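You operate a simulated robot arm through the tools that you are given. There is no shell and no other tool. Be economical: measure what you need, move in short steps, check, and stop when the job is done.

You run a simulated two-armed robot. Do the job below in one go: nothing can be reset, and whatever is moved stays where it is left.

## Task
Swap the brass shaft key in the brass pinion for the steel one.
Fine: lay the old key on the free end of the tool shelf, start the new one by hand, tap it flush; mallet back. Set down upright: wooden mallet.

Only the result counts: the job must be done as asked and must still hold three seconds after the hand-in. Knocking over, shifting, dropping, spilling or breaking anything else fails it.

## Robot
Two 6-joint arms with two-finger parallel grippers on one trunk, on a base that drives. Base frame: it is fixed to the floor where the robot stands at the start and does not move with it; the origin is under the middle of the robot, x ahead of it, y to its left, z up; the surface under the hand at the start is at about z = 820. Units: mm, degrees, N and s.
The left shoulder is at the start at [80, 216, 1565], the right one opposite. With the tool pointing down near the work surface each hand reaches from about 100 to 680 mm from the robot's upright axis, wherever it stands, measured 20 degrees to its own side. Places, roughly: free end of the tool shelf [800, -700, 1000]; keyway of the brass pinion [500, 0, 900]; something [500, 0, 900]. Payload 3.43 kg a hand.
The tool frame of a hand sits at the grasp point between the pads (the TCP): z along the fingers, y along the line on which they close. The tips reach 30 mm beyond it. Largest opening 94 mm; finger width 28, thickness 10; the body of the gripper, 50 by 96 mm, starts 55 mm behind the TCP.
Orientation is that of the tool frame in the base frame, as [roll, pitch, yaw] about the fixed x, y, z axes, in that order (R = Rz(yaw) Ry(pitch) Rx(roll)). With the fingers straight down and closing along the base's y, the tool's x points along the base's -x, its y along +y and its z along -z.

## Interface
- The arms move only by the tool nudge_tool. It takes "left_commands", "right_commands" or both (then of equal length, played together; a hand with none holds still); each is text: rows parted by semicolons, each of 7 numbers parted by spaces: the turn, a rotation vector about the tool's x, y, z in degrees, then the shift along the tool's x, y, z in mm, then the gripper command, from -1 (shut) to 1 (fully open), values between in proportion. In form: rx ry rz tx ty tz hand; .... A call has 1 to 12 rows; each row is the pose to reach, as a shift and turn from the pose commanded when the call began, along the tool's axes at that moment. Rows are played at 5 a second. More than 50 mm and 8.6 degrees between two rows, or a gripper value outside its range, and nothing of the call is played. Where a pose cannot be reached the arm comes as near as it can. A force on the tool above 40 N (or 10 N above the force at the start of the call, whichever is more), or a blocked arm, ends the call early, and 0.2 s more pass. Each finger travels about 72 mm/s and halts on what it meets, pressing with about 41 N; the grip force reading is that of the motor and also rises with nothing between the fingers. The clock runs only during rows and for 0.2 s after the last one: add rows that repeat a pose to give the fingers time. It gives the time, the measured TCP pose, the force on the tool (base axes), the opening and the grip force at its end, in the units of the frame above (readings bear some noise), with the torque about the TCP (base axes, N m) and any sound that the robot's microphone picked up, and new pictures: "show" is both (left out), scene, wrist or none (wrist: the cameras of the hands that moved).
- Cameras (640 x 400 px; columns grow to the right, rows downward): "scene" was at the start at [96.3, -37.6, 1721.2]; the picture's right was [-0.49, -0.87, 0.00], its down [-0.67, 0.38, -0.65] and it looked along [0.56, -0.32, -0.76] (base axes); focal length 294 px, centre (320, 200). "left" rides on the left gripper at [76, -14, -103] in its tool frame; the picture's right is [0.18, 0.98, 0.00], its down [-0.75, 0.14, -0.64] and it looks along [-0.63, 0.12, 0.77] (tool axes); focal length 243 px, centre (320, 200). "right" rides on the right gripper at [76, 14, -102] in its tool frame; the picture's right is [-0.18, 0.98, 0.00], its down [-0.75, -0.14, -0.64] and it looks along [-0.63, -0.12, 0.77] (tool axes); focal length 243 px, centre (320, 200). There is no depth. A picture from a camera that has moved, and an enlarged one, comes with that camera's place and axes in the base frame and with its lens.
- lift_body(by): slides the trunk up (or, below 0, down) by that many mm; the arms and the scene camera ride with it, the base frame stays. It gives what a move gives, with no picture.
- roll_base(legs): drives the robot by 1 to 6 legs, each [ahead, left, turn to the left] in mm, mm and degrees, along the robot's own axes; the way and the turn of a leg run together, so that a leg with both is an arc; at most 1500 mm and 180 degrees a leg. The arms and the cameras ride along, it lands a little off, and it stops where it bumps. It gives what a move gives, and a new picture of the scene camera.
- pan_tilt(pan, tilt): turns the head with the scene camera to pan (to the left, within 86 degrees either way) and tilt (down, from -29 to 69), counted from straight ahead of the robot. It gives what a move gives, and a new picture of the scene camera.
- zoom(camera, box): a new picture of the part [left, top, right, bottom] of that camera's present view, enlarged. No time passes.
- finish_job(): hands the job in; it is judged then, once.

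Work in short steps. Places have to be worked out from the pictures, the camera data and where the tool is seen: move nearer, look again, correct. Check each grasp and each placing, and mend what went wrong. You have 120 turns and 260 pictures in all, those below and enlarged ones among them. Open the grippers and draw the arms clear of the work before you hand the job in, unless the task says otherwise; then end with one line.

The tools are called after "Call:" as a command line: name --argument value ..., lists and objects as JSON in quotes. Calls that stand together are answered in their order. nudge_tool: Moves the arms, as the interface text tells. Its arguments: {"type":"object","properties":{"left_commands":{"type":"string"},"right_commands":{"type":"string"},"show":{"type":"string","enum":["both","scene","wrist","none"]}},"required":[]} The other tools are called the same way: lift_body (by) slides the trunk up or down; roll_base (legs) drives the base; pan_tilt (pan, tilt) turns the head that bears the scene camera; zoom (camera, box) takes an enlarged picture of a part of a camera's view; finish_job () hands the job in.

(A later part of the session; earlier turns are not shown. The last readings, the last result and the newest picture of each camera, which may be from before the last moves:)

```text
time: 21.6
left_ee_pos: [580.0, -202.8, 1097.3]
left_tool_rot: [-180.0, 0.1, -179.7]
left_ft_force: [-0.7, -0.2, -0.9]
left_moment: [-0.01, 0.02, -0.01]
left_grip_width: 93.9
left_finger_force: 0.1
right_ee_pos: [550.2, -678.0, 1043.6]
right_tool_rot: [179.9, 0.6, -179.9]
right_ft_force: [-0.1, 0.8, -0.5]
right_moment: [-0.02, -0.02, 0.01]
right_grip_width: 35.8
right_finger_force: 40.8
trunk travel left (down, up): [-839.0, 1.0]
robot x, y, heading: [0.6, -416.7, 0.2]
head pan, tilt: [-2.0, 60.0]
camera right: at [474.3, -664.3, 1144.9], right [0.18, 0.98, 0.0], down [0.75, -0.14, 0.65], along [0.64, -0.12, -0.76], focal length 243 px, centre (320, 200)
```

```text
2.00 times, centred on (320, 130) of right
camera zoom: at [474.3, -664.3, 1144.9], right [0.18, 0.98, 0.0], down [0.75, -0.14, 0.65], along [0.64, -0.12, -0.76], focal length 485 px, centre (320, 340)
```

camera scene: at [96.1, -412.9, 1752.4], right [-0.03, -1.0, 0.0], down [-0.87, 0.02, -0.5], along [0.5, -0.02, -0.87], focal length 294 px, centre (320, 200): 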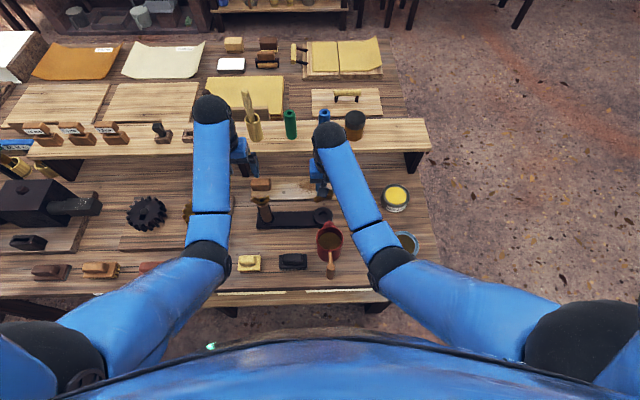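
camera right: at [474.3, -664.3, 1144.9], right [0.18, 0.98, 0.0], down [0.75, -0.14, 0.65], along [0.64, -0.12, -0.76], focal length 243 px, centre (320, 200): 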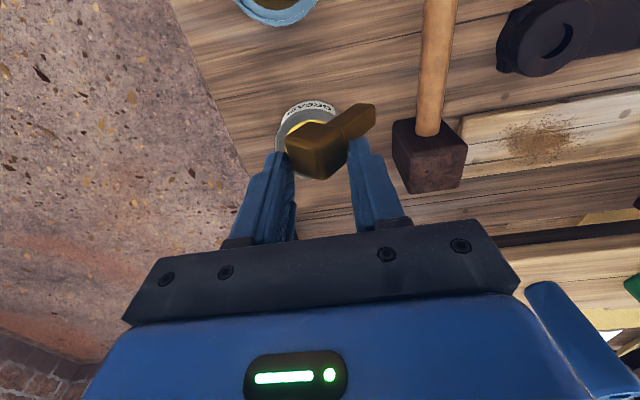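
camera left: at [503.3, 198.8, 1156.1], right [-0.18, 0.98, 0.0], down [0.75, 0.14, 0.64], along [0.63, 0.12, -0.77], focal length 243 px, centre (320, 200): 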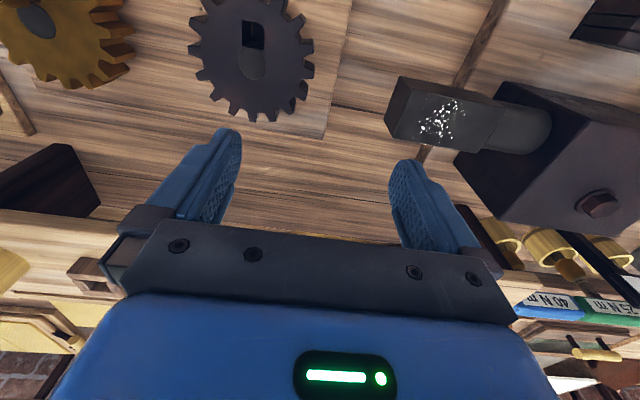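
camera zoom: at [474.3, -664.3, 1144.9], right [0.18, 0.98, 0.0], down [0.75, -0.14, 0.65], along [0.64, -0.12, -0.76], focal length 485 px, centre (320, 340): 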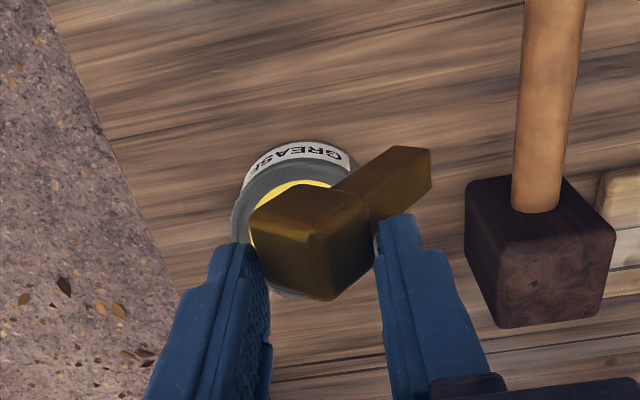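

The hold is stable. I advance slowly over the shelf's free end, rising slightly.

Call:
nudge_tool --right_commands "0 0 0 -6 0 -4 -1;0 0 0 -18 0 -10 -1;0 0 0 -32 0 -18 -1;0 0 0 -48 0 -24 -1;0 0 0 -64 0 -26 -1;0 0 0 -80 0 -26 -1;0 0 0 -96 0 -26 -1;0 0 0 -112 -4 -26 -1;0 0 0 -128 -8 -26 -1;0 0 0 -142 -10 -26 -1;0 0 0 -154 -12 -26 -1;0 0 0 -160 -12 -26 -1"

```text
time: 24.2
left_ee_pos: [578.8, -203.6, 1097.4]
left_tool_rot: [180.0, 0.1, -179.7]
left_ft_force: [0.1, 0.6, 0.8]
left_moment: [-0.01, 0.0, 0.01]
left_grip_width: 93.9
left_finger_force: 0.1
right_ee_pos: [709.2, -690.5, 1069.3]
right_tool_rot: [-180.0, 0.4, -179.9]
right_ft_force: [-0.1, -1.0, -1.4]
right_moment: [0.0, 0.03, -0.02]
right_grip_width: 35.5
right_finger_force: 40.9
trunk travel left (down, up): [-839.0, 1.0]
robot x, y, heading: [-1.7, -418.3, 0.3]
head pan, tilt: [-2.0, 60.0]
camera scene: at [97.0, -418.0, 1752.3], right [-0.03, -1.0, 0.0], down [-0.87, 0.03, -0.5], along [0.5, -0.01, -0.87], focal length 294 px, centre (320, 200)
camera right: at [634.2, -676.3, 1172.0], right [0.18, 0.98, 0.0], down [0.75, -0.14, 0.65], along [0.64, -0.12, -0.76], focal length 243 px, centre (320, 200)
```

scene: 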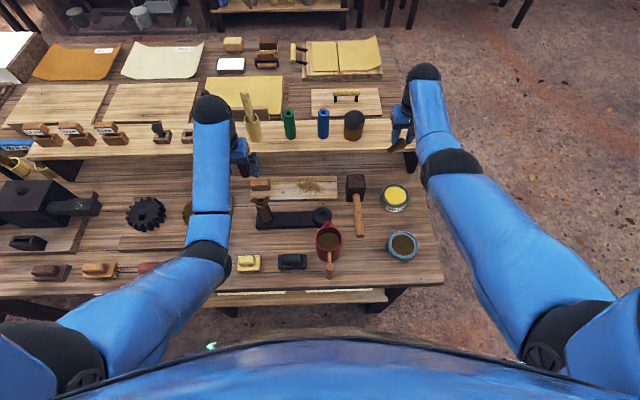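
right: 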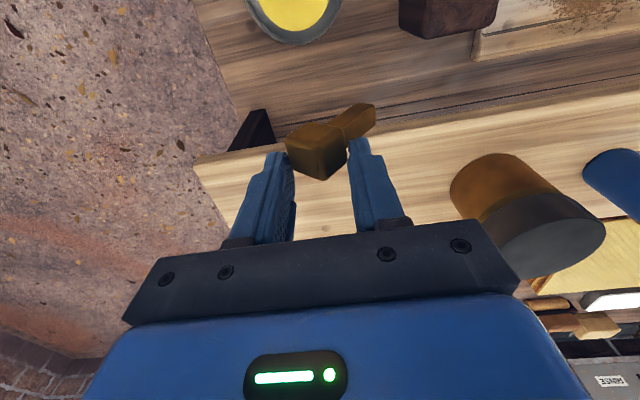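

Call:
zoom --camera "scene" --box '[340, 80, 460, 180]'

Call:
zoom --camera "right" --box '[180, 60, 520, 260]'

```text
4.00 times, centred on (400, 130) of scene
camera zoom: at [97.0, -418.0, 1752.3], right [-0.03, -1.0, 0.0], down [-0.87, 0.03, -0.5], along [0.5, -0.01, -0.87], focal length 1176 px, centre (0, 480)
```

zoom: 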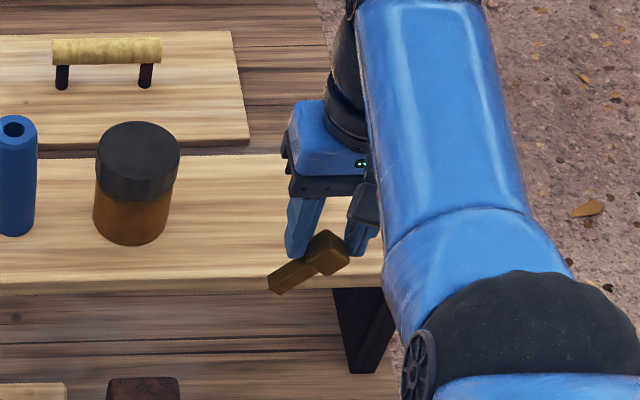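

```text
1.88 times, centred on (350, 160) of right
camera zoom: at [634.2, -676.3, 1172.0], right [0.18, 0.98, 0.0], down [0.75, -0.14, 0.65], along [0.64, -0.12, -0.76], focal length 457 px, centre (264, 275)
```

zoom: 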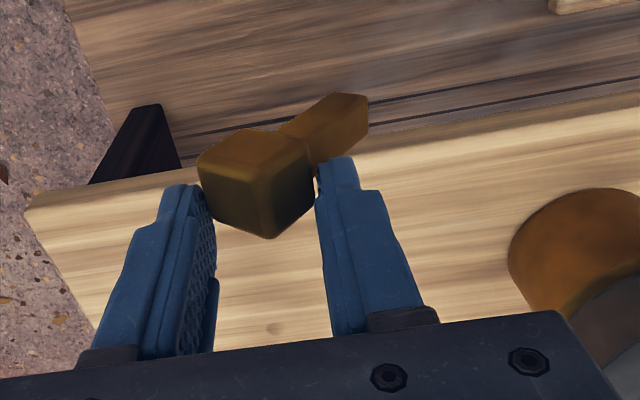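

The key needs to go about 65 mm further onto the shelf. I extend the arm as far as it reaches.

Call:
nudge_tool --right_commands "0 0 0 -6 0 0 -1;0 0 0 -16 0 0 -1;0 0 0 -28 0 0 -1;0 0 0 -40 0 0 -1;0 0 0 -52 0 0 -1;0 0 0 -62 0 0 -1;0 0 0 -70 0 0 -1"

```text
time: 25.8
left_ee_pos: [579.4, -202.0, 1096.4]
left_tool_rot: [-179.9, 0.0, -179.7]
left_ft_force: [-0.2, -0.4, 1.0]
left_moment: [-0.01, 0.01, 0.02]
left_grip_width: 94.2
left_finger_force: 0.1
right_ee_pos: [729.3, -686.4, 1081.2]
right_tool_rot: [-180.0, 0.6, -179.8]
right_ft_force: [1.1, 0.0, -1.1]
right_moment: [0.01, -0.02, -0.01]
right_grip_width: 35.6
right_finger_force: 41.2
right hand out of reach, approached as far as the arm can: row 3, 4, 5, 6, 7
trunk travel left (down, up): [-839.0, 1.0]
robot x, y, heading: [3.8, -416.1, 0.3]
head pan, tilt: [-2.0, 60.0]
camera scene: at [96.5, -418.2, 1752.4], right [-0.03, -1.0, 0.0], down [-0.87, 0.03, -0.5], along [0.5, -0.01, -0.87], focal length 294 px, centre (320, 200)
camera right: at [653.0, -673.0, 1183.1], right [0.18, 0.98, 0.0], down [0.75, -0.14, 0.65], along [0.64, -0.12, -0.76], focal length 243 px, centre (320, 200)
```

scene: 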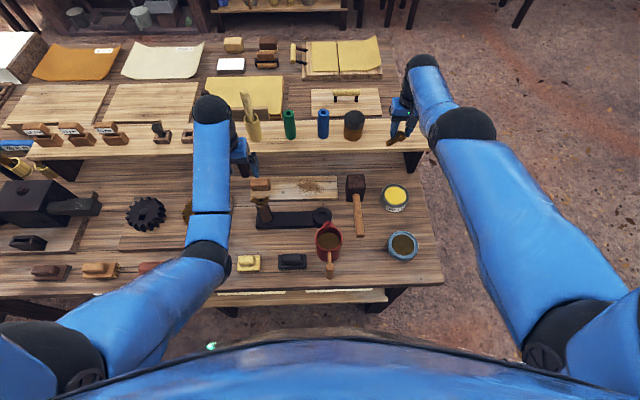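
right: 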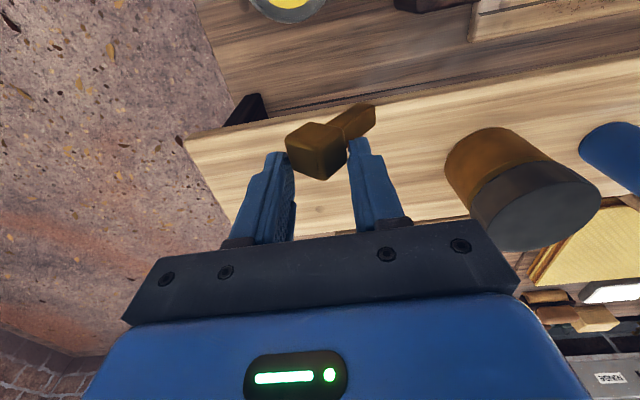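

Reach ends at x 729. I drive ahead in small gentle legs.

Call:
roll_base --legs '[[12, 0, 0], [12, 0, 0], [12, 0, 0], [12, 0, 0], [12, 0, 0]]'

Call:
zoom --camera "right" --box '[180, 60, 520, 260]'

```text
time: 27.9
left_ee_pos: [638.6, -201.3, 1097.7]
left_tool_rot: [-180.0, 0.2, -179.6]
left_ft_force: [-0.2, 0.5, -0.5]
left_moment: [0.0, 0.01, -0.02]
left_grip_width: 94.0
left_finger_force: 0.0
right_ee_pos: [788.9, -686.7, 1083.0]
right_tool_rot: [180.0, 0.6, 180.0]
right_ft_force: [-0.4, 0.2, -1.2]
right_moment: [-0.01, -0.02, -0.01]
right_grip_width: 35.3
right_finger_force: 41.3
trunk travel left (down, up): [-839.0, 1.0]
robot x, y, heading: [60.6, -414.8, 0.4]
head pan, tilt: [-2.0, 60.0]
camera scene: at [155.2, -417.7, 1752.5], right [-0.03, -1.0, 0.0], down [-0.87, 0.03, -0.5], along [0.5, -0.01, -0.87], focal length 294 px, centre (320, 200)
```

scene: 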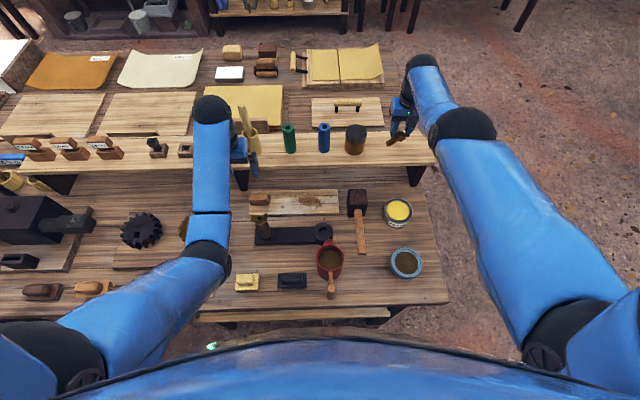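

```text
1.88 times, centred on (350, 160) of right
camera zoom: at [712.4, -672.5, 1183.9], right [0.18, 0.98, 0.0], down [0.75, -0.14, 0.65], along [0.64, -0.12, -0.76], focal length 457 px, centre (264, 275)
```

zoom: 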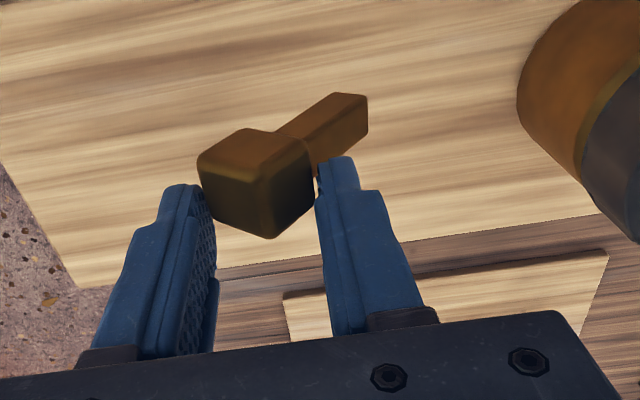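

Over the free end now. I lower gently and watch for contact.

Call:
nudge_tool --right_commands "0 0 0 4 0 8 -1;0 0 0 8 0 18 -1;0 0 0 10 0 28 -1;0 0 0 10 0 36 -1;0 0 0 10 0 42 -1"

Call:
zoom --camera "scene" --box '[360, 90, 460, 180]'

Call:
zoom --camera "right" --box '[180, 60, 520, 260]'

```text
time: 29.1
left_ee_pos: [636.4, -201.7, 1097.8]
left_tool_rot: [-180.0, 0.2, -179.6]
left_ft_force: [-0.4, -0.1, -0.9]
left_moment: [-0.03, 0.01, 0.02]
left_grip_width: 94.1
left_finger_force: 0.2
right_ee_pos: [778.6, -686.9, 1053.5]
right_tool_rot: [-179.8, 1.9, 180.0]
right_ft_force: [-6.1, 0.7, 14.5]
right_moment: [0.55, 0.62, 0.18]
right_grip_width: 35.4
right_finger_force: 41.0
right hand out of reach, approached as far as the arm can: row 4, 5
trunk travel left (down, up): [-839.0, 1.0]
robot x, y, heading: [60.5, -413.9, 0.2]
head pan, tilt: [-2.0, 60.0]
stopped in row 5 (right hand): the force on the tool passed its limit at 44 N (the readings are from after the stop); the commanded pose is now the measured one
camera scene: at [153.1, -416.9, 1752.5], right [-0.03, -1.0, 0.0], down [-0.86, 0.03, -0.5], along [0.5, -0.02, -0.86], focal length 294 px, centre (320, 200)
camera right: at [701.1, -673.3, 1153.2], right [0.18, 0.98, 0.0], down [0.73, -0.14, 0.67], along [0.66, -0.12, -0.75], focal length 243 px, centre (320, 200)
```

scene: 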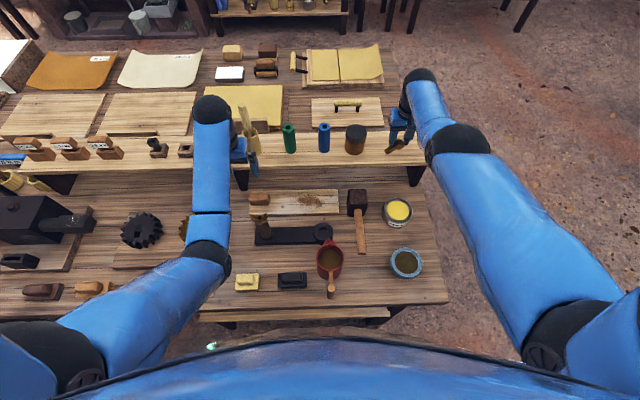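
right: 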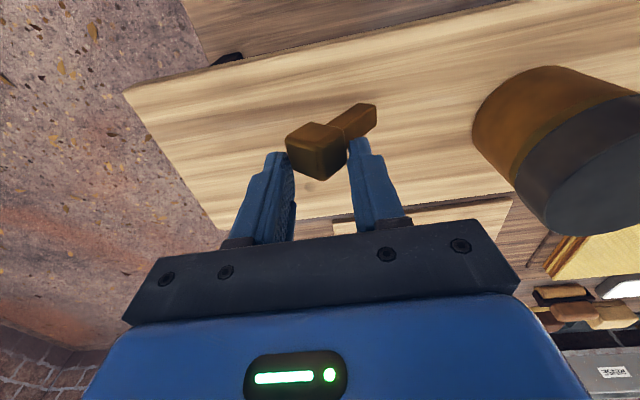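

```text
4.44 times, centred on (410, 135) of scene
camera zoom: at [153.1, -416.9, 1752.5], right [-0.03, -1.0, 0.0], down [-0.86, 0.03, -0.5], along [0.5, -0.02, -0.86], focal length 1306 px, centre (-80, 489)
```

zoom: 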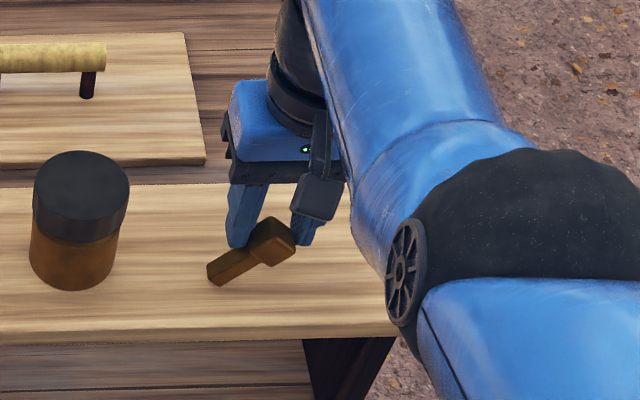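

```text
1.88 times, centred on (350, 160) of right
camera zoom: at [701.1, -673.3, 1153.2], right [0.18, 0.98, 0.0], down [0.73, -0.14, 0.67], along [0.66, -0.12, -0.75], focal length 457 px, centre (264, 275)
```

zoom: 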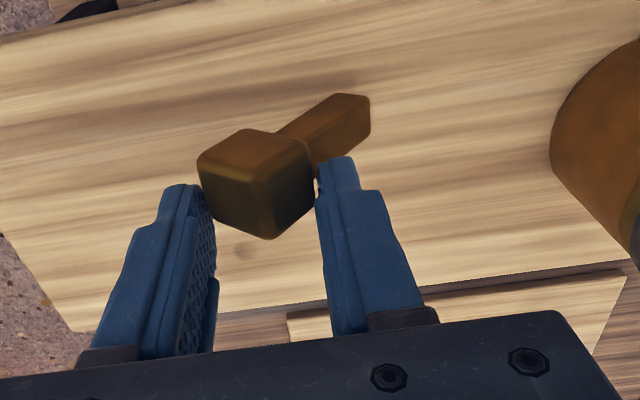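

The shank tip is touching the shelf; the key is tilted about 40° in the y–z plane. I open slightly in small steps so it settles while guided by the fingers.

Call:
nudge_tool --right_commands "0 0 0 0 0 0 -0.21;0 0 0 0 0 0 -0.19;0 0 0 0 0 2 -0.16;0 0 0 0 0 4 -0.13;0 0 0 0 0 6 -0.10" --show "wrist"

Call:
zoom --camera "scene" --box '[360, 90, 460, 180]'

Call:
zoom --camera "right" --box '[180, 60, 520, 260]'

```text
time: 30.3
left_ee_pos: [639.3, -201.8, 1096.9]
left_tool_rot: [180.0, 0.0, -179.8]
left_ft_force: [-0.3, 0.0, -0.7]
left_moment: [-0.01, 0.04, -0.03]
left_grip_width: 93.9
left_finger_force: 0.1
right_ee_pos: [779.9, -689.1, 1045.8]
right_tool_rot: [180.0, 1.8, -180.0]
right_ft_force: [-0.5, 0.2, 0.1]
right_moment: [0.03, 0.03, -0.02]
right_grip_width: 42.3
right_finger_force: 0.1
trunk travel left (down, up): [-839.0, 1.0]
robot x, y, heading: [58.9, -417.3, 0.4]
head pan, tilt: [-2.0, 60.0]
camera right: at [701.7, -674.0, 1145.0], right [0.18, 0.98, 0.0], down [0.73, -0.14, 0.67], along [0.65, -0.12, -0.75], focal length 243 px, centre (320, 200)
```

right: 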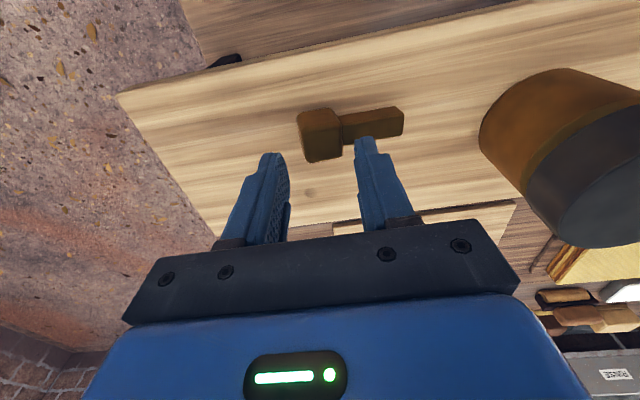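

```text
4.44 times, centred on (410, 135) of scene
camera zoom: at [156.8, -417.8, 1752.4], right [-0.03, -1.0, 0.0], down [-0.87, 0.03, -0.5], along [0.5, -0.01, -0.87], focal length 1306 px, centre (-80, 489)
```

zoom: 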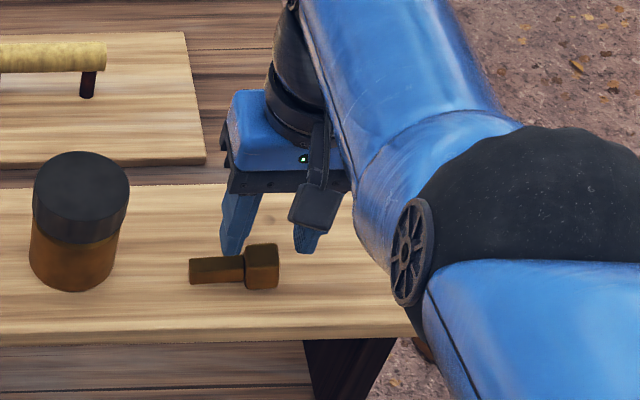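

```text
1.88 times, centred on (350, 160) of right
camera zoom: at [701.7, -674.0, 1145.0], right [0.18, 0.98, 0.0], down [0.73, -0.14, 0.67], along [0.65, -0.12, -0.75], focal length 457 px, centre (264, 275)
```

zoom: 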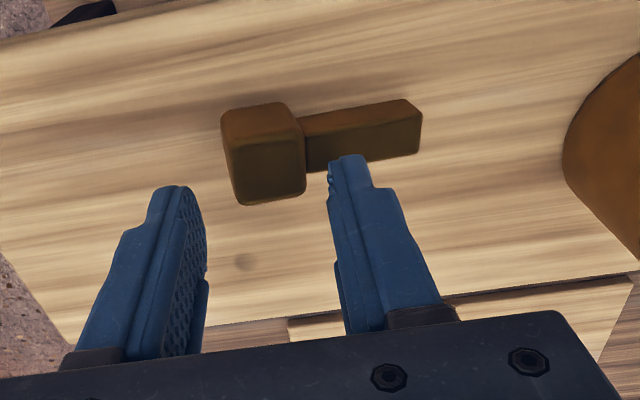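

The brass key lies flat on the free end. I lift and draw the right hand back, and pull the left hand back too.

Call:
nudge_tool --right_commands "0 0 0 0 0 -10 0;0 0 0 0 0 -30 0;0 0 0 20 0 -36 0;0 0 0 60 0 -36 0;0 0 0 100 0 -36 0;0 0 0 140 0 -36 0;0 0 0 180 0 -36 0;0 0 0 210 0 -36 0" --left_commands "0 0 0 0 0 0 1;0 0 0 0 0 0 1;0 0 0 10 0 0 1;0 0 0 20 0 0 1;0 0 0 30 0 0 1;0 0 0 40 0 0 1;0 0 0 50 0 0 1;0 0 0 60 0 0 1" --show "scene"

```text
time: 32.1
left_ee_pos: [593.6, -202.7, 1074.6]
left_tool_rot: [179.9, 0.3, -179.7]
left_ft_force: [-0.2, -0.5, 0.3]
left_moment: [0.01, -0.04, 0.02]
left_grip_width: 94.1
left_finger_force: 0.0
left hand out of reach, approached as far as the arm can: row 3, 4, 5, 6, 7, 8
right_ee_pos: [570.5, -689.0, 1072.8]
right_tool_rot: [-179.8, 1.8, 180.0]
right_ft_force: [-0.4, -0.5, -0.6]
right_moment: [-0.04, -0.02, 0.01]
right_grip_width: 46.8
right_finger_force: 0.1
right hand out of reach, approached as far as the arm can: row 8
trunk travel left (down, up): [-839.0, 1.0]
robot x, y, heading: [60.0, -415.0, 0.4]
head pan, tilt: [-2.0, 60.0]
camera scene: at [155.0, -417.7, 1752.5], right [-0.03, -1.0, 0.0], down [-0.87, 0.03, -0.5], along [0.5, -0.01, -0.87], focal length 294 px, centre (320, 200)
```

scene: 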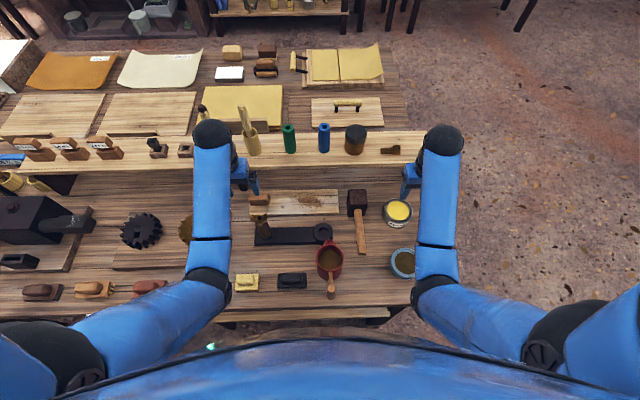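

The old key rests well. I strafe left to bring the left hand to the steel key.

Call:
roll_base --legs '[[0, 265, -0.3]]'

Call:
zoom --camera "left" --box '[0, 0, 640, 400]'

```text
time: 34.0
left_ee_pos: [597.8, 50.8, 1074.6]
left_tool_rot: [179.9, 0.3, 180.0]
left_ft_force: [-1.0, -0.8, -1.1]
left_moment: [0.01, -0.01, -0.02]
left_grip_width: 93.9
left_finger_force: 0.1
right_ee_pos: [569.5, -435.7, 1070.9]
right_tool_rot: [180.0, 1.9, 179.6]
right_ft_force: [0.3, -0.5, -0.6]
right_moment: [0.02, -0.04, 0.01]
right_grip_width: 47.0
right_finger_force: 0.0
trunk travel left (down, up): [-839.0, 1.0]
robot x, y, heading: [60.6, -152.1, -0.1]
head pan, tilt: [-2.0, 60.0]
camera scene: at [156.4, -163.6, 1752.4], right [-0.04, -1.0, 0.0], down [-0.87, 0.03, -0.5], along [0.5, -0.01, -0.87], focal length 294 px, centre (320, 200)
```

scene: 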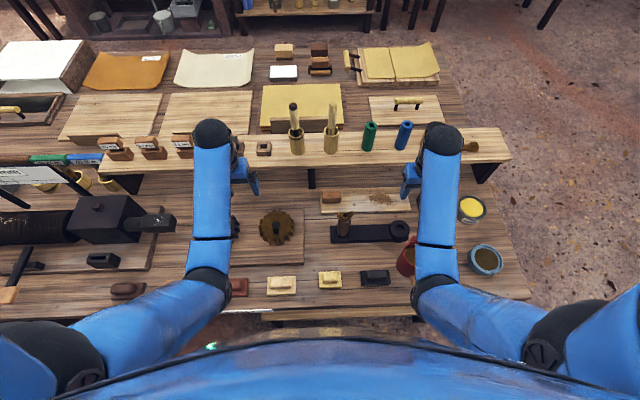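

```text
1.00 times, centred on (320, 200) of left (not enlarged: the box is as wide or as high as the picture)
camera zoom: at [519.3, 37.6, 1177.1], right [-0.18, 0.98, 0.0], down [0.75, 0.14, 0.65], along [0.63, 0.12, -0.76], focal length 243 px, centre (320, 200)
```

zoom: 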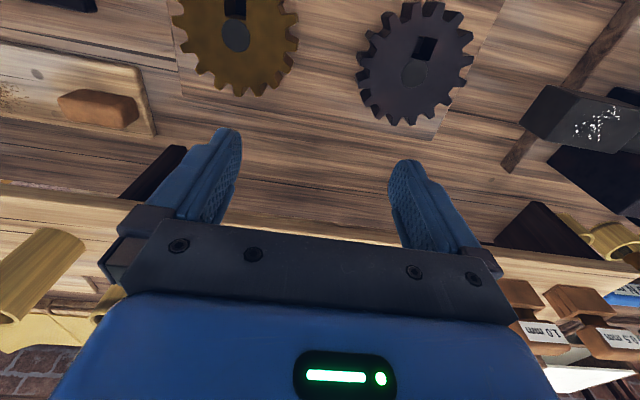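

The steel key is hidden behind the left forearm. I move the left hand aside to +y and measure the key from the scene camera.

Call:
nudge_tool --left_commands "0 0 0 0 45 0 1;0 0 0 0 90 0 1;0 0 0 0 135 0 1" --show "none"

Call:
zoom --camera "scene" --box '[190, 110, 290, 190]'

```text
time: 34.8
left_ee_pos: [597.4, 190.2, 1072.9]
left_tool_rot: [-180.0, 0.2, 180.0]
left_ft_force: [-0.2, -0.6, 0.6]
left_moment: [0.01, -0.02, -0.01]
left_grip_width: 94.0
left_finger_force: 0.1
right_ee_pos: [569.1, -432.0, 1073.2]
right_tool_rot: [-179.8, 1.8, 179.5]
right_ft_force: [0.2, 0.1, 0.1]
right_moment: [-0.01, 0.02, -0.02]
right_grip_width: 46.8
right_finger_force: 0.0
trunk travel left (down, up): [-839.0, 1.0]
robot x, y, heading: [58.3, -156.5, -0.1]
head pan, tilt: [-2.0, 60.0]
```

```text
5.00 times, centred on (240, 150) of scene
camera zoom: at [156.5, -156.5, 1752.4], right [-0.04, -1.0, 0.0], down [-0.87, 0.03, -0.5], along [0.5, -0.02, -0.87], focal length 1470 px, centre (720, 450)
```

zoom: 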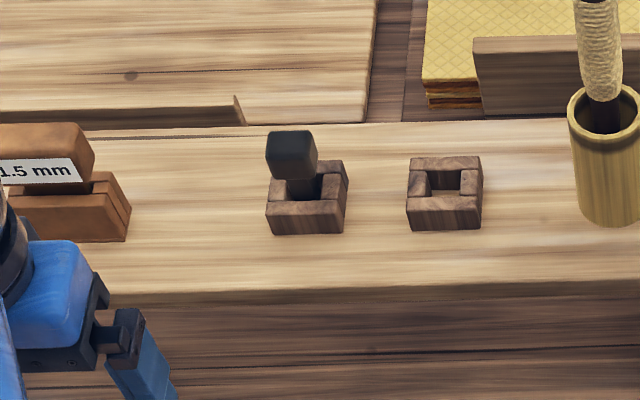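

The steel key stands in its block at about (784, 86), head ≈ z 1040–1062 above the block top at 1031. I approach horizontally from the front at z≈1070 with fingers straddling.

Call:
nudge_tool --left_commands "0 0 0 -10 -40 0 1;0 0 0 -30 -80 0 1;0 0 0 -60 -104 0 1;0 0 0 -100 -104 0 1;0 0 0 -130 -104 0 1"

Call:
zoom --camera "scene" --box '[190, 110, 290, 190]'

```text
time: 36.0
left_ee_pos: [726.8, 85.0, 1072.9]
left_tool_rot: [-180.0, 0.1, 179.9]
left_ft_force: [0.8, 0.9, 0.2]
left_moment: [0.02, 0.01, 0.02]
left_grip_width: 94.1
left_finger_force: 0.0
right_ee_pos: [570.2, -431.4, 1070.3]
right_tool_rot: [-180.0, 1.7, 179.6]
right_ft_force: [0.7, 0.2, -0.8]
right_moment: [0.0, 0.01, -0.01]
right_grip_width: 46.9
right_finger_force: 0.0
trunk travel left (down, up): [-839.0, 1.0]
robot x, y, heading: [62.1, -155.7, 0.0]
head pan, tilt: [-2.0, 60.0]
camera scene: at [158.1, -158.1, 1752.2], right [-0.04, -1.0, 0.0], down [-0.87, 0.03, -0.5], along [0.5, -0.02, -0.87], focal length 294 px, centre (320, 200)
camera left: at [650.0, 71.6, 1176.2], right [-0.18, 0.98, 0.0], down [0.75, 0.14, 0.64], along [0.63, 0.12, -0.77], focal length 243 px, centre (320, 200)
```

scene: 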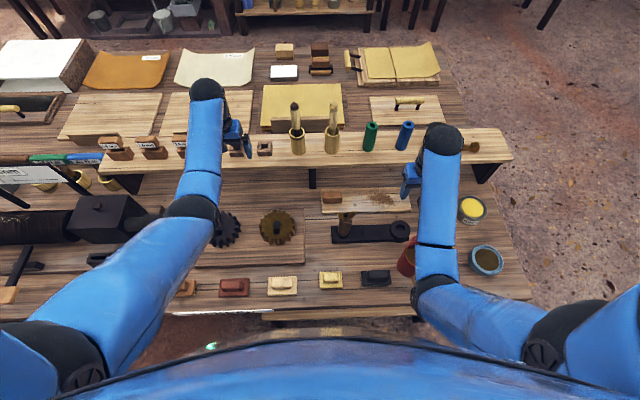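
left: 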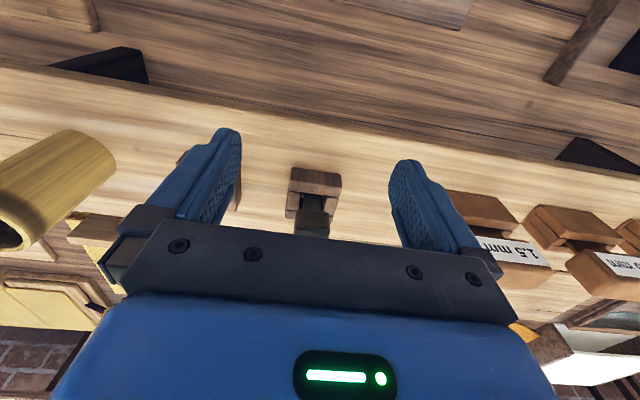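

```text
5.00 times, centred on (240, 150) of scene
camera zoom: at [158.1, -158.1, 1752.2], right [-0.04, -1.0, 0.0], down [-0.87, 0.03, -0.5], along [0.5, -0.02, -0.87], focal length 1470 px, centre (720, 450)
```

zoom: 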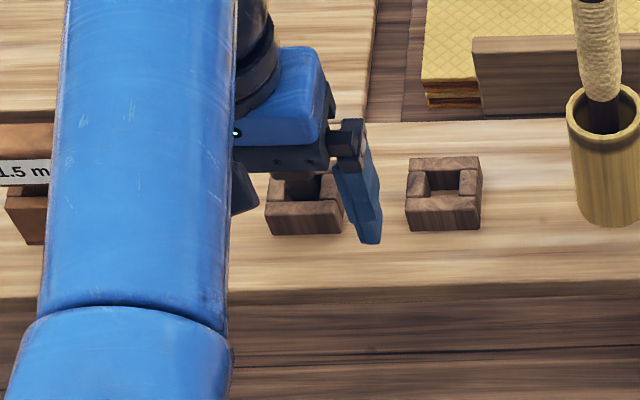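

The wrist view agrees: key at about (784, 88). I advance 57 mm.

Call:
nudge_tool --left_commands "0 0 0 -20 3 0 1;0 0 0 -40 3 2 1;0 0 0 -57 3 4 1;0 0 0 -57 3 4 1" --show "wrist"

Call:
zoom --camera "left" --box '[200, 100, 440, 250]'

Call:
zoom --camera "scene" --box '[190, 110, 290, 190]'

```text
time: 37.0
left_ee_pos: [782.9, 89.3, 1071.2]
left_tool_rot: [180.0, 0.4, 179.9]
left_ft_force: [-0.1, 0.6, 0.1]
left_moment: [-0.04, -0.02, 0.04]
left_grip_width: 94.0
left_finger_force: 0.1
right_ee_pos: [568.6, -431.7, 1071.4]
right_tool_rot: [-179.8, 1.8, 179.6]
right_ft_force: [-0.4, -0.5, -1.0]
right_moment: [-0.01, -0.03, 0.01]
right_grip_width: 47.1
right_finger_force: 0.1
trunk travel left (down, up): [-839.0, 1.0]
robot x, y, heading: [64.4, -156.6, -0.0]
head pan, tilt: [-2.0, 60.0]
camera left: at [706.2, 76.0, 1174.3], right [-0.18, 0.98, 0.0], down [0.75, 0.14, 0.65], along [0.64, 0.12, -0.76], focal length 243 px, centre (320, 200)
```

left: 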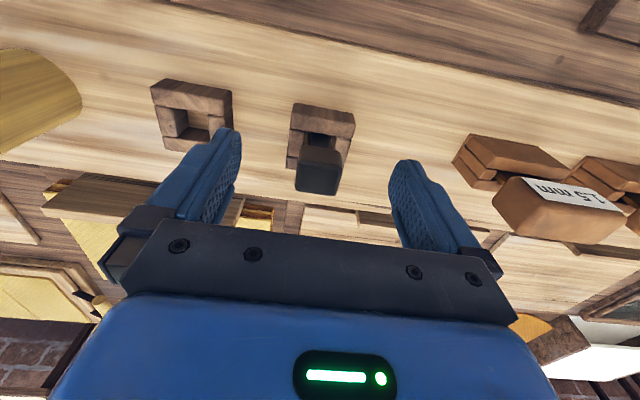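

```text
2.67 times, centred on (320, 175) of left
camera zoom: at [706.2, 76.0, 1174.3], right [-0.18, 0.98, 0.0], down [0.75, 0.14, 0.65], along [0.64, 0.12, -0.76], focal length 647 px, centre (320, 267)
```

zoom: 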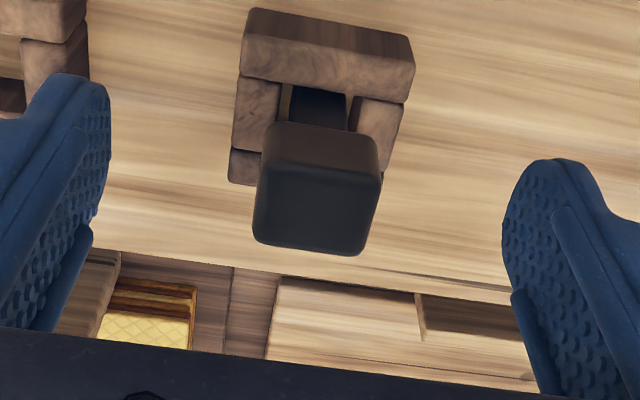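

```text
5.00 times, centred on (240, 150) of scene
camera zoom: at [155.5, -157.5, 1752.4], right [-0.04, -1.0, 0.0], down [-0.87, 0.03, -0.5], along [0.5, -0.02, -0.87], focal length 1470 px, centre (720, 450)
```

zoom: 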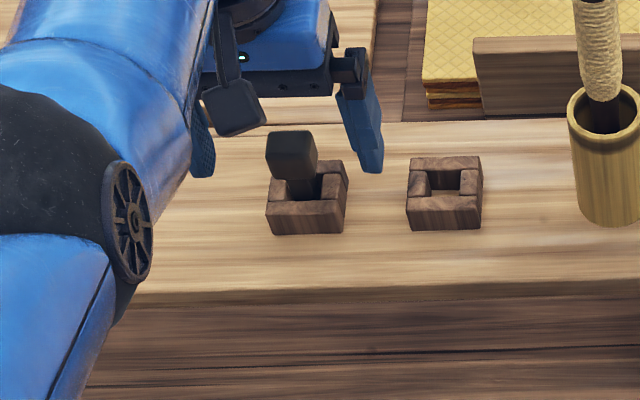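

Aligned. I nudge 4 mm forward and close on the head.

Call:
nudge_tool --left_commands "0 0 0 -4 -1 1 0.3;0 0 0 -4 -1 1 0;0 0 0 -4 -1 1 -0.2;0 0 0 -4 -1 1 -0.3;0 0 0 -4 -1 1 -0.5;0 0 0 -4 -1 1 -1;0 0 0 -4 -1 1 -1" --show "wrist"

Call:
zoom --camera "left" --box '[200, 100, 440, 250]'

```text
time: 38.6
left_ee_pos: [784.4, 87.4, 1070.7]
left_tool_rot: [-180.0, 0.3, 179.9]
left_ft_force: [-0.5, 0.8, 0.8]
left_moment: [0.05, -0.03, 0.01]
left_grip_width: 27.1
left_finger_force: 41.3
left hand out of reach, approached as far as the arm can: row 1
right_ee_pos: [569.4, -432.1, 1073.4]
right_tool_rot: [-179.9, 1.9, 179.6]
right_ft_force: [-0.9, -0.3, -0.4]
right_moment: [0.01, -0.02, 0.0]
right_grip_width: 47.2
right_finger_force: 0.1
trunk travel left (down, up): [-839.0, 1.0]
robot x, y, heading: [58.2, -153.1, -0.1]
head pan, tilt: [-2.0, 60.0]
camera left: at [707.9, 74.5, 1173.2], right [-0.18, 0.98, 0.0], down [0.75, 0.14, 0.65], along [0.63, 0.12, -0.76], focal length 243 px, centre (320, 200)
```

left: 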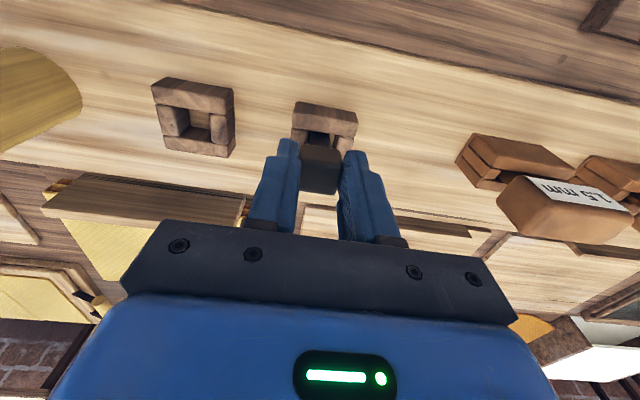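

```text
2.67 times, centred on (320, 175) of left
camera zoom: at [707.9, 74.5, 1173.2], right [-0.18, 0.98, 0.0], down [0.75, 0.14, 0.65], along [0.63, 0.12, -0.76], focal length 647 px, centre (320, 267)
```

zoom: 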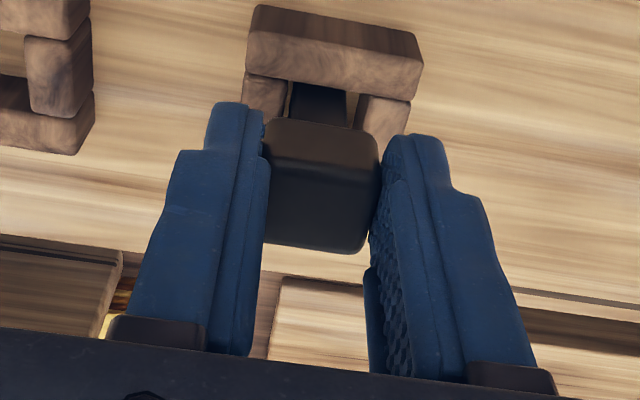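

Gripped squarely at 27 mm. I lift slowly in 5 mm rows.

Call:
nudge_tool --left_commands "0 0 0 0 0 -5 -1;0 0 0 0 0 -10 -1;0 0 0 0 0 -15 -1;0 0 0 0 0 -20 -1" --show "wrist"

Call:
zoom --camera "left" --box '[200, 100, 440, 250]'

Call:
zoom --camera "scene" --box '[190, 110, 290, 190]'

```text
time: 39.6
left_ee_pos: [787.3, 87.1, 1088.3]
left_tool_rot: [180.0, 0.1, 179.9]
left_ft_force: [0.0, -0.6, -1.4]
left_moment: [0.0, 0.02, 0.01]
left_grip_width: 27.3
left_finger_force: 41.1
right_ee_pos: [568.8, -431.9, 1072.3]
right_tool_rot: [-179.9, 1.9, 179.5]
right_ft_force: [0.2, 0.1, -0.5]
right_moment: [0.0, -0.01, 0.0]
right_grip_width: 46.9
right_finger_force: 0.0
trunk travel left (down, up): [-839.0, 1.0]
robot x, y, heading: [60.6, -156.0, 0.0]
head pan, tilt: [-2.0, 60.0]
camera left: at [711.5, 74.5, 1191.7], right [-0.18, 0.98, 0.0], down [0.75, 0.14, 0.64], along [0.63, 0.12, -0.77], focal length 243 px, centre (320, 200)
```

left: 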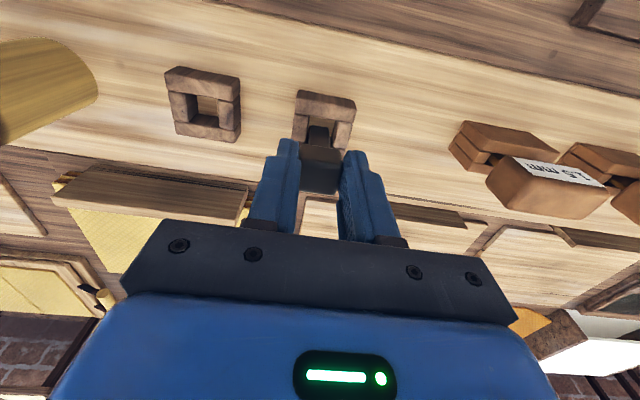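

```text
2.67 times, centred on (320, 175) of left
camera zoom: at [711.5, 74.5, 1191.7], right [-0.18, 0.98, 0.0], down [0.75, 0.14, 0.64], along [0.63, 0.12, -0.77], focal length 647 px, centre (320, 267)
```

zoom: 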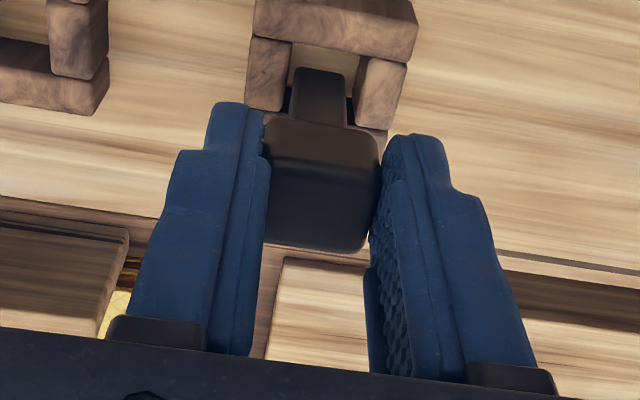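

```text
5.00 times, centred on (240, 150) of scene
camera zoom: at [156.9, -157.5, 1752.3], right [-0.04, -1.0, 0.0], down [-0.87, 0.03, -0.5], along [0.5, -0.02, -0.87], focal length 1470 px, centre (720, 450)
```

zoom: 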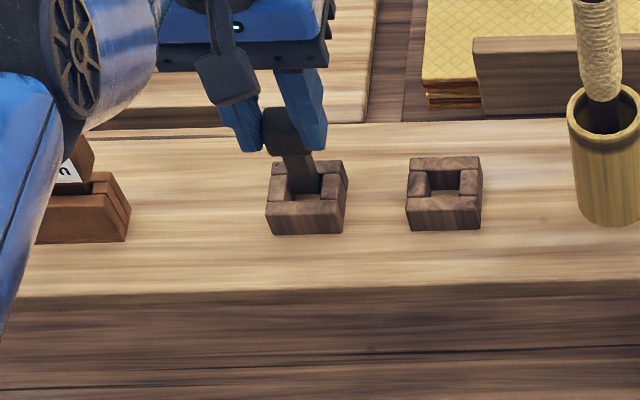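

Key rises cleanly. Another 30 mm up, then draw back slowly.

Call:
nudge_tool --left_commands "0 0 0 0 0 -6 -1;0 0 0 0 0 -12 -1;0 0 0 0 0 -18 -1;0 0 0 0 0 -24 -1;0 0 0 0 0 -28 -1" --show "none"

Call:
zoom --camera "scene" --box '[190, 110, 290, 190]'

```text
time: 40.8
left_ee_pos: [796.5, 89.4, 1113.6]
left_tool_rot: [-180.0, 0.2, 179.9]
left_ft_force: [-0.4, 0.3, -1.1]
left_moment: [0.01, 0.04, -0.02]
left_grip_width: 27.5
left_finger_force: 41.0
left hand out of reach, approached as far as the arm can: row 1, 2, 3, 4, 5
right_ee_pos: [568.7, -432.5, 1073.5]
right_tool_rot: [-179.9, 1.9, 179.6]
right_ft_force: [-0.4, 0.1, -0.2]
right_moment: [-0.03, -0.02, -0.06]
right_grip_width: 47.0
right_finger_force: 0.0
trunk travel left (down, up): [-839.0, 1.0]
robot x, y, heading: [59.7, -153.9, -0.5]
head pan, tilt: [-2.0, 60.0]
```

```text
5.00 times, centred on (240, 150) of scene
camera zoom: at [156.8, -157.5, 1752.3], right [-0.04, -1.0, 0.0], down [-0.87, 0.03, -0.5], along [0.5, -0.02, -0.87], focal length 1470 px, centre (720, 450)
```

zoom: 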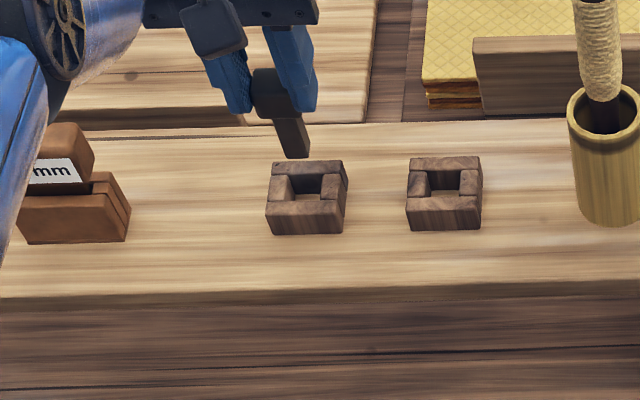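

The key is free of the block. I retract gently towards the bench.

Call:
nudge_tool --left_commands "0 0 0 8 0 0 -1;0 0 0 22 0 2 -1;0 0 0 40 0 6 -1;0 0 0 58 0 10 -1;0 0 0 76 0 14 -1;0 0 0 94 0 20 -1;0 0 0 112 0 26 -1;0 0 0 130 0 32 -1;0 0 0 148 -8 38 -1;0 0 0 166 -18 42 -1;0 0 0 182 -30 46 -1;0 0 0 194 -40 50 -1"

Call:
zoom --camera "left" --box '[200, 30, 440, 210]'

```text
time: 42.9
left_ee_pos: [778.5, 88.4, 1059.4]
left_tool_rot: [179.6, 1.8, -179.9]
left_ft_force: [-11.3, 0.2, 28.5]
left_moment: [-0.03, 0.53, -0.01]
left_grip_width: 27.3
left_finger_force: 41.2
left hand out of reach, approached as far as the arm can: row 1, 2, 3, 4, 5, 6, 7, 8, 9, 10
right_ee_pos: [567.6, -431.0, 1074.6]
right_tool_rot: [-179.8, 2.0, 179.7]
right_ft_force: [1.2, -0.1, -0.2]
right_moment: [-0.01, 0.01, -0.02]
right_grip_width: 47.2
right_finger_force: 0.1
trunk travel left (down, up): [-839.0, 1.0]
robot x, y, heading: [60.4, -155.4, 0.1]
head pan, tilt: [-2.0, 60.0]
stopped in row 10 (left hand): the force on the tool passed its limit at 83 N (the readings are from after the stop); the commanded pose is now the measured one
camera scene: at [150.9, -157.7, 1752.6], right [-0.03, -1.0, 0.0], down [-0.86, 0.03, -0.5], along [0.5, -0.02, -0.86], focal length 294 px, centre (320, 200)
camera left: at [698.5, 73.5, 1158.7], right [-0.19, 0.98, 0.0], down [0.73, 0.14, 0.67], along [0.65, 0.12, -0.75], focal length 243 px, centre (320, 200)
```

scene: 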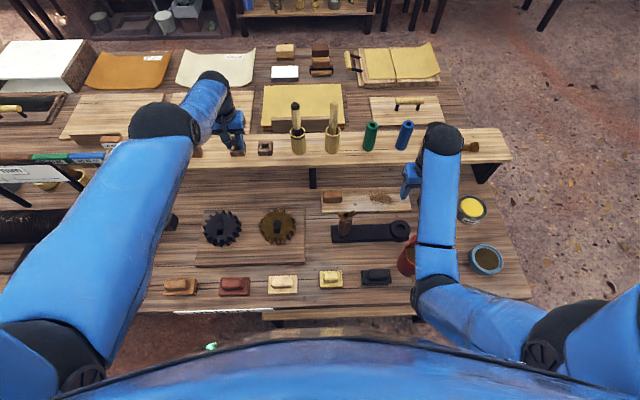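
left: 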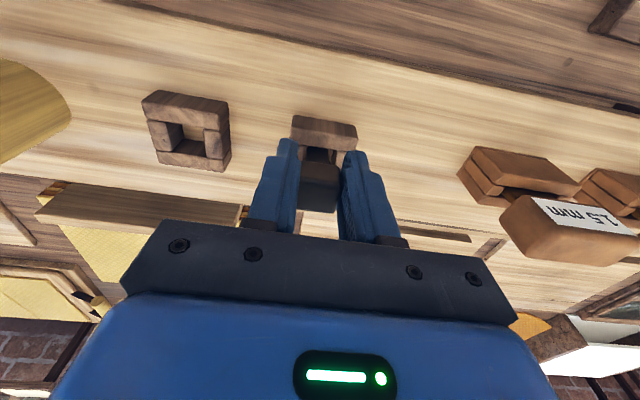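

```text
2.22 times, centred on (320, 120) of left
camera zoom: at [698.5, 73.5, 1158.7], right [-0.19, 0.98, 0.0], down [0.73, 0.14, 0.67], along [0.65, 0.12, -0.75], focal length 539 px, centre (320, 378)
```

zoom: 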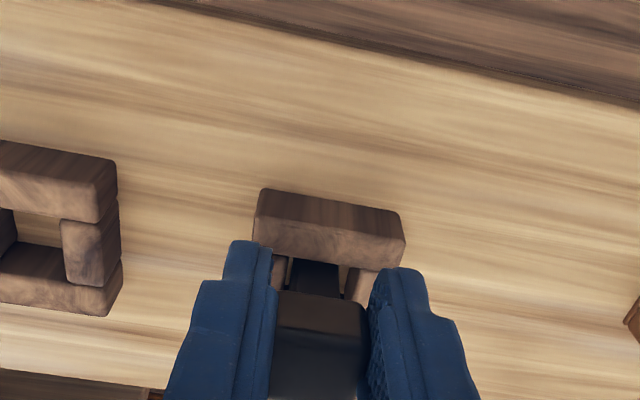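

The solver stalled at its reach limit and came back down; the key slid back into its block (tips resting on it). I release gently, rise, open, and back out before repositioning the base.

Call:
nudge_tool --left_commands "0 0 0 0 0 -2 -0.35;0 0 0 0 0 -5 -0.3;0 0 0 0 0 -9 -0.2;0 0 0 0 0 -10 0.4;0 0 0 0 0 -10 1;0 0 0 0 0 -10 1" --show "wrist"

Call:
zoom --camera "scene" --box '[190, 110, 290, 190]'

```text
time: 44.3
left_ee_pos: [782.0, 87.1, 1060.5]
left_tool_rot: [179.7, 1.3, -179.9]
left_ft_force: [-0.2, -0.2, -0.4]
left_moment: [0.01, 0.03, 0.03]
left_grip_width: 94.1
left_finger_force: 0.0
left hand out of reach, approached as far as the arm can: row 3, 4, 5, 6
right_ee_pos: [570.0, -431.1, 1072.2]
right_tool_rot: [-179.9, 1.9, 179.7]
right_ft_force: [-0.4, 0.1, 1.0]
right_moment: [0.01, 0.02, 0.01]
right_grip_width: 47.1
right_finger_force: 0.1
trunk travel left (down, up): [-839.0, 1.0]
robot x, y, heading: [59.5, -156.1, 0.2]
head pan, tilt: [-2.0, 60.0]
camera left: at [703.7, 73.6, 1162.1], right [-0.19, 0.98, 0.0], down [0.74, 0.14, 0.66], along [0.65, 0.12, -0.75], focal length 243 px, centre (320, 200)
```

left: 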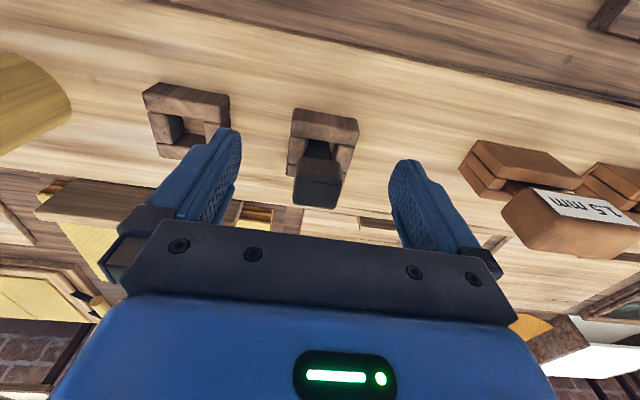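

```text
5.00 times, centred on (240, 150) of scene
camera zoom: at [156.9, -157.1, 1752.3], right [-0.03, -1.0, 0.0], down [-0.87, 0.03, -0.5], along [0.5, -0.02, -0.87], focal length 1470 px, centre (720, 450)
```

zoom: 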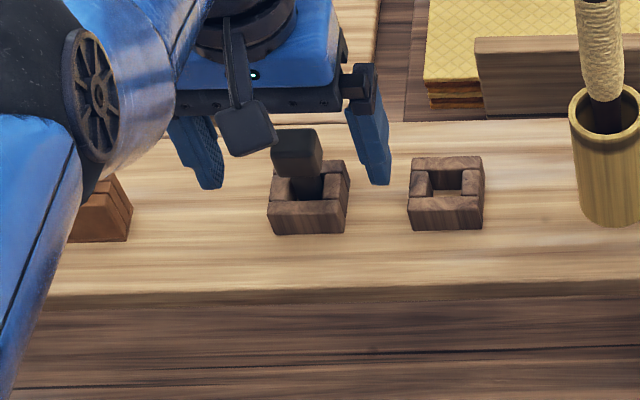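

The key and block are intact. I back straight out in −x.

Call:
nudge_tool --left_commands "0 0 0 15 0 0 1;0 0 0 30 0 0 1;0 0 0 50 0 0 1;0 0 0 70 0 0 1;0 0 0 90 0 0 1;0 0 0 110 0 0 1;0 0 0 130 0 0 1"

```text
time: 45.9
left_ee_pos: [766.1, 87.4, 1020.4]
left_tool_rot: [179.7, 1.7, -179.9]
left_ft_force: [2.6, 1.0, 11.0]
left_moment: [-0.52, 0.08, 0.2]
left_grip_width: 93.3
left_finger_force: 0.0
left hand out of reach, approached as far as the arm can: row 1, 2, 3, 4, 5, 6, 7
right_ee_pos: [568.1, -430.4, 1072.6]
right_tool_rot: [-179.9, 1.8, 179.7]
right_ft_force: [0.7, 0.5, 1.0]
right_moment: [0.01, 0.02, 0.04]
right_grip_width: 47.4
right_finger_force: 0.1
trunk travel left (down, up): [-839.0, 1.0]
robot x, y, heading: [57.4, -156.9, -0.3]
head pan, tilt: [-2.0, 60.0]
camera scene: at [155.7, -157.7, 1752.6], right [-0.03, -1.0, 0.0], down [-0.87, 0.03, -0.5], along [0.5, -0.02, -0.87], focal length 294 px, centre (320, 200)
camera left: at [686.3, 74.9, 1121.3], right [-0.19, 0.98, 0.0], down [0.74, 0.14, 0.66], along [0.65, 0.12, -0.75], focal length 243 px, centre (320, 200)
```

scene: 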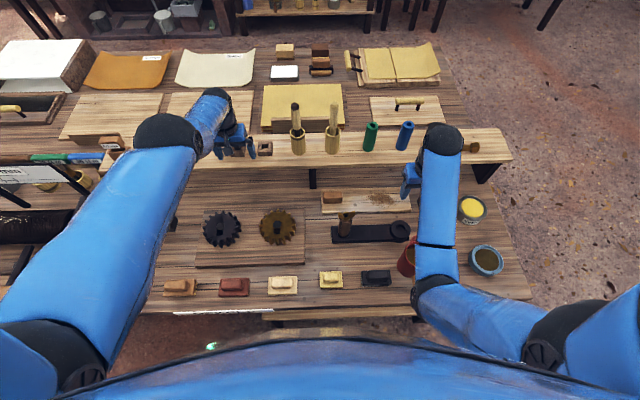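
left: 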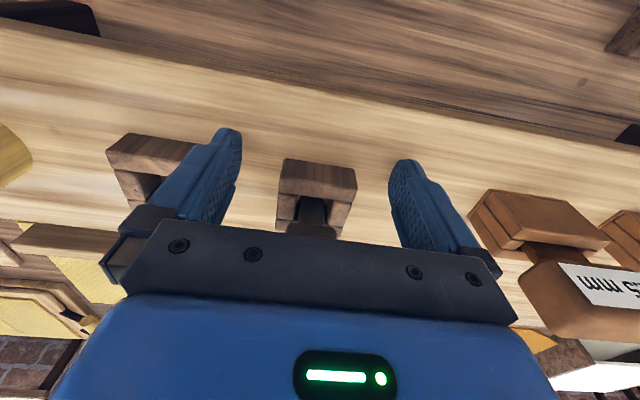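

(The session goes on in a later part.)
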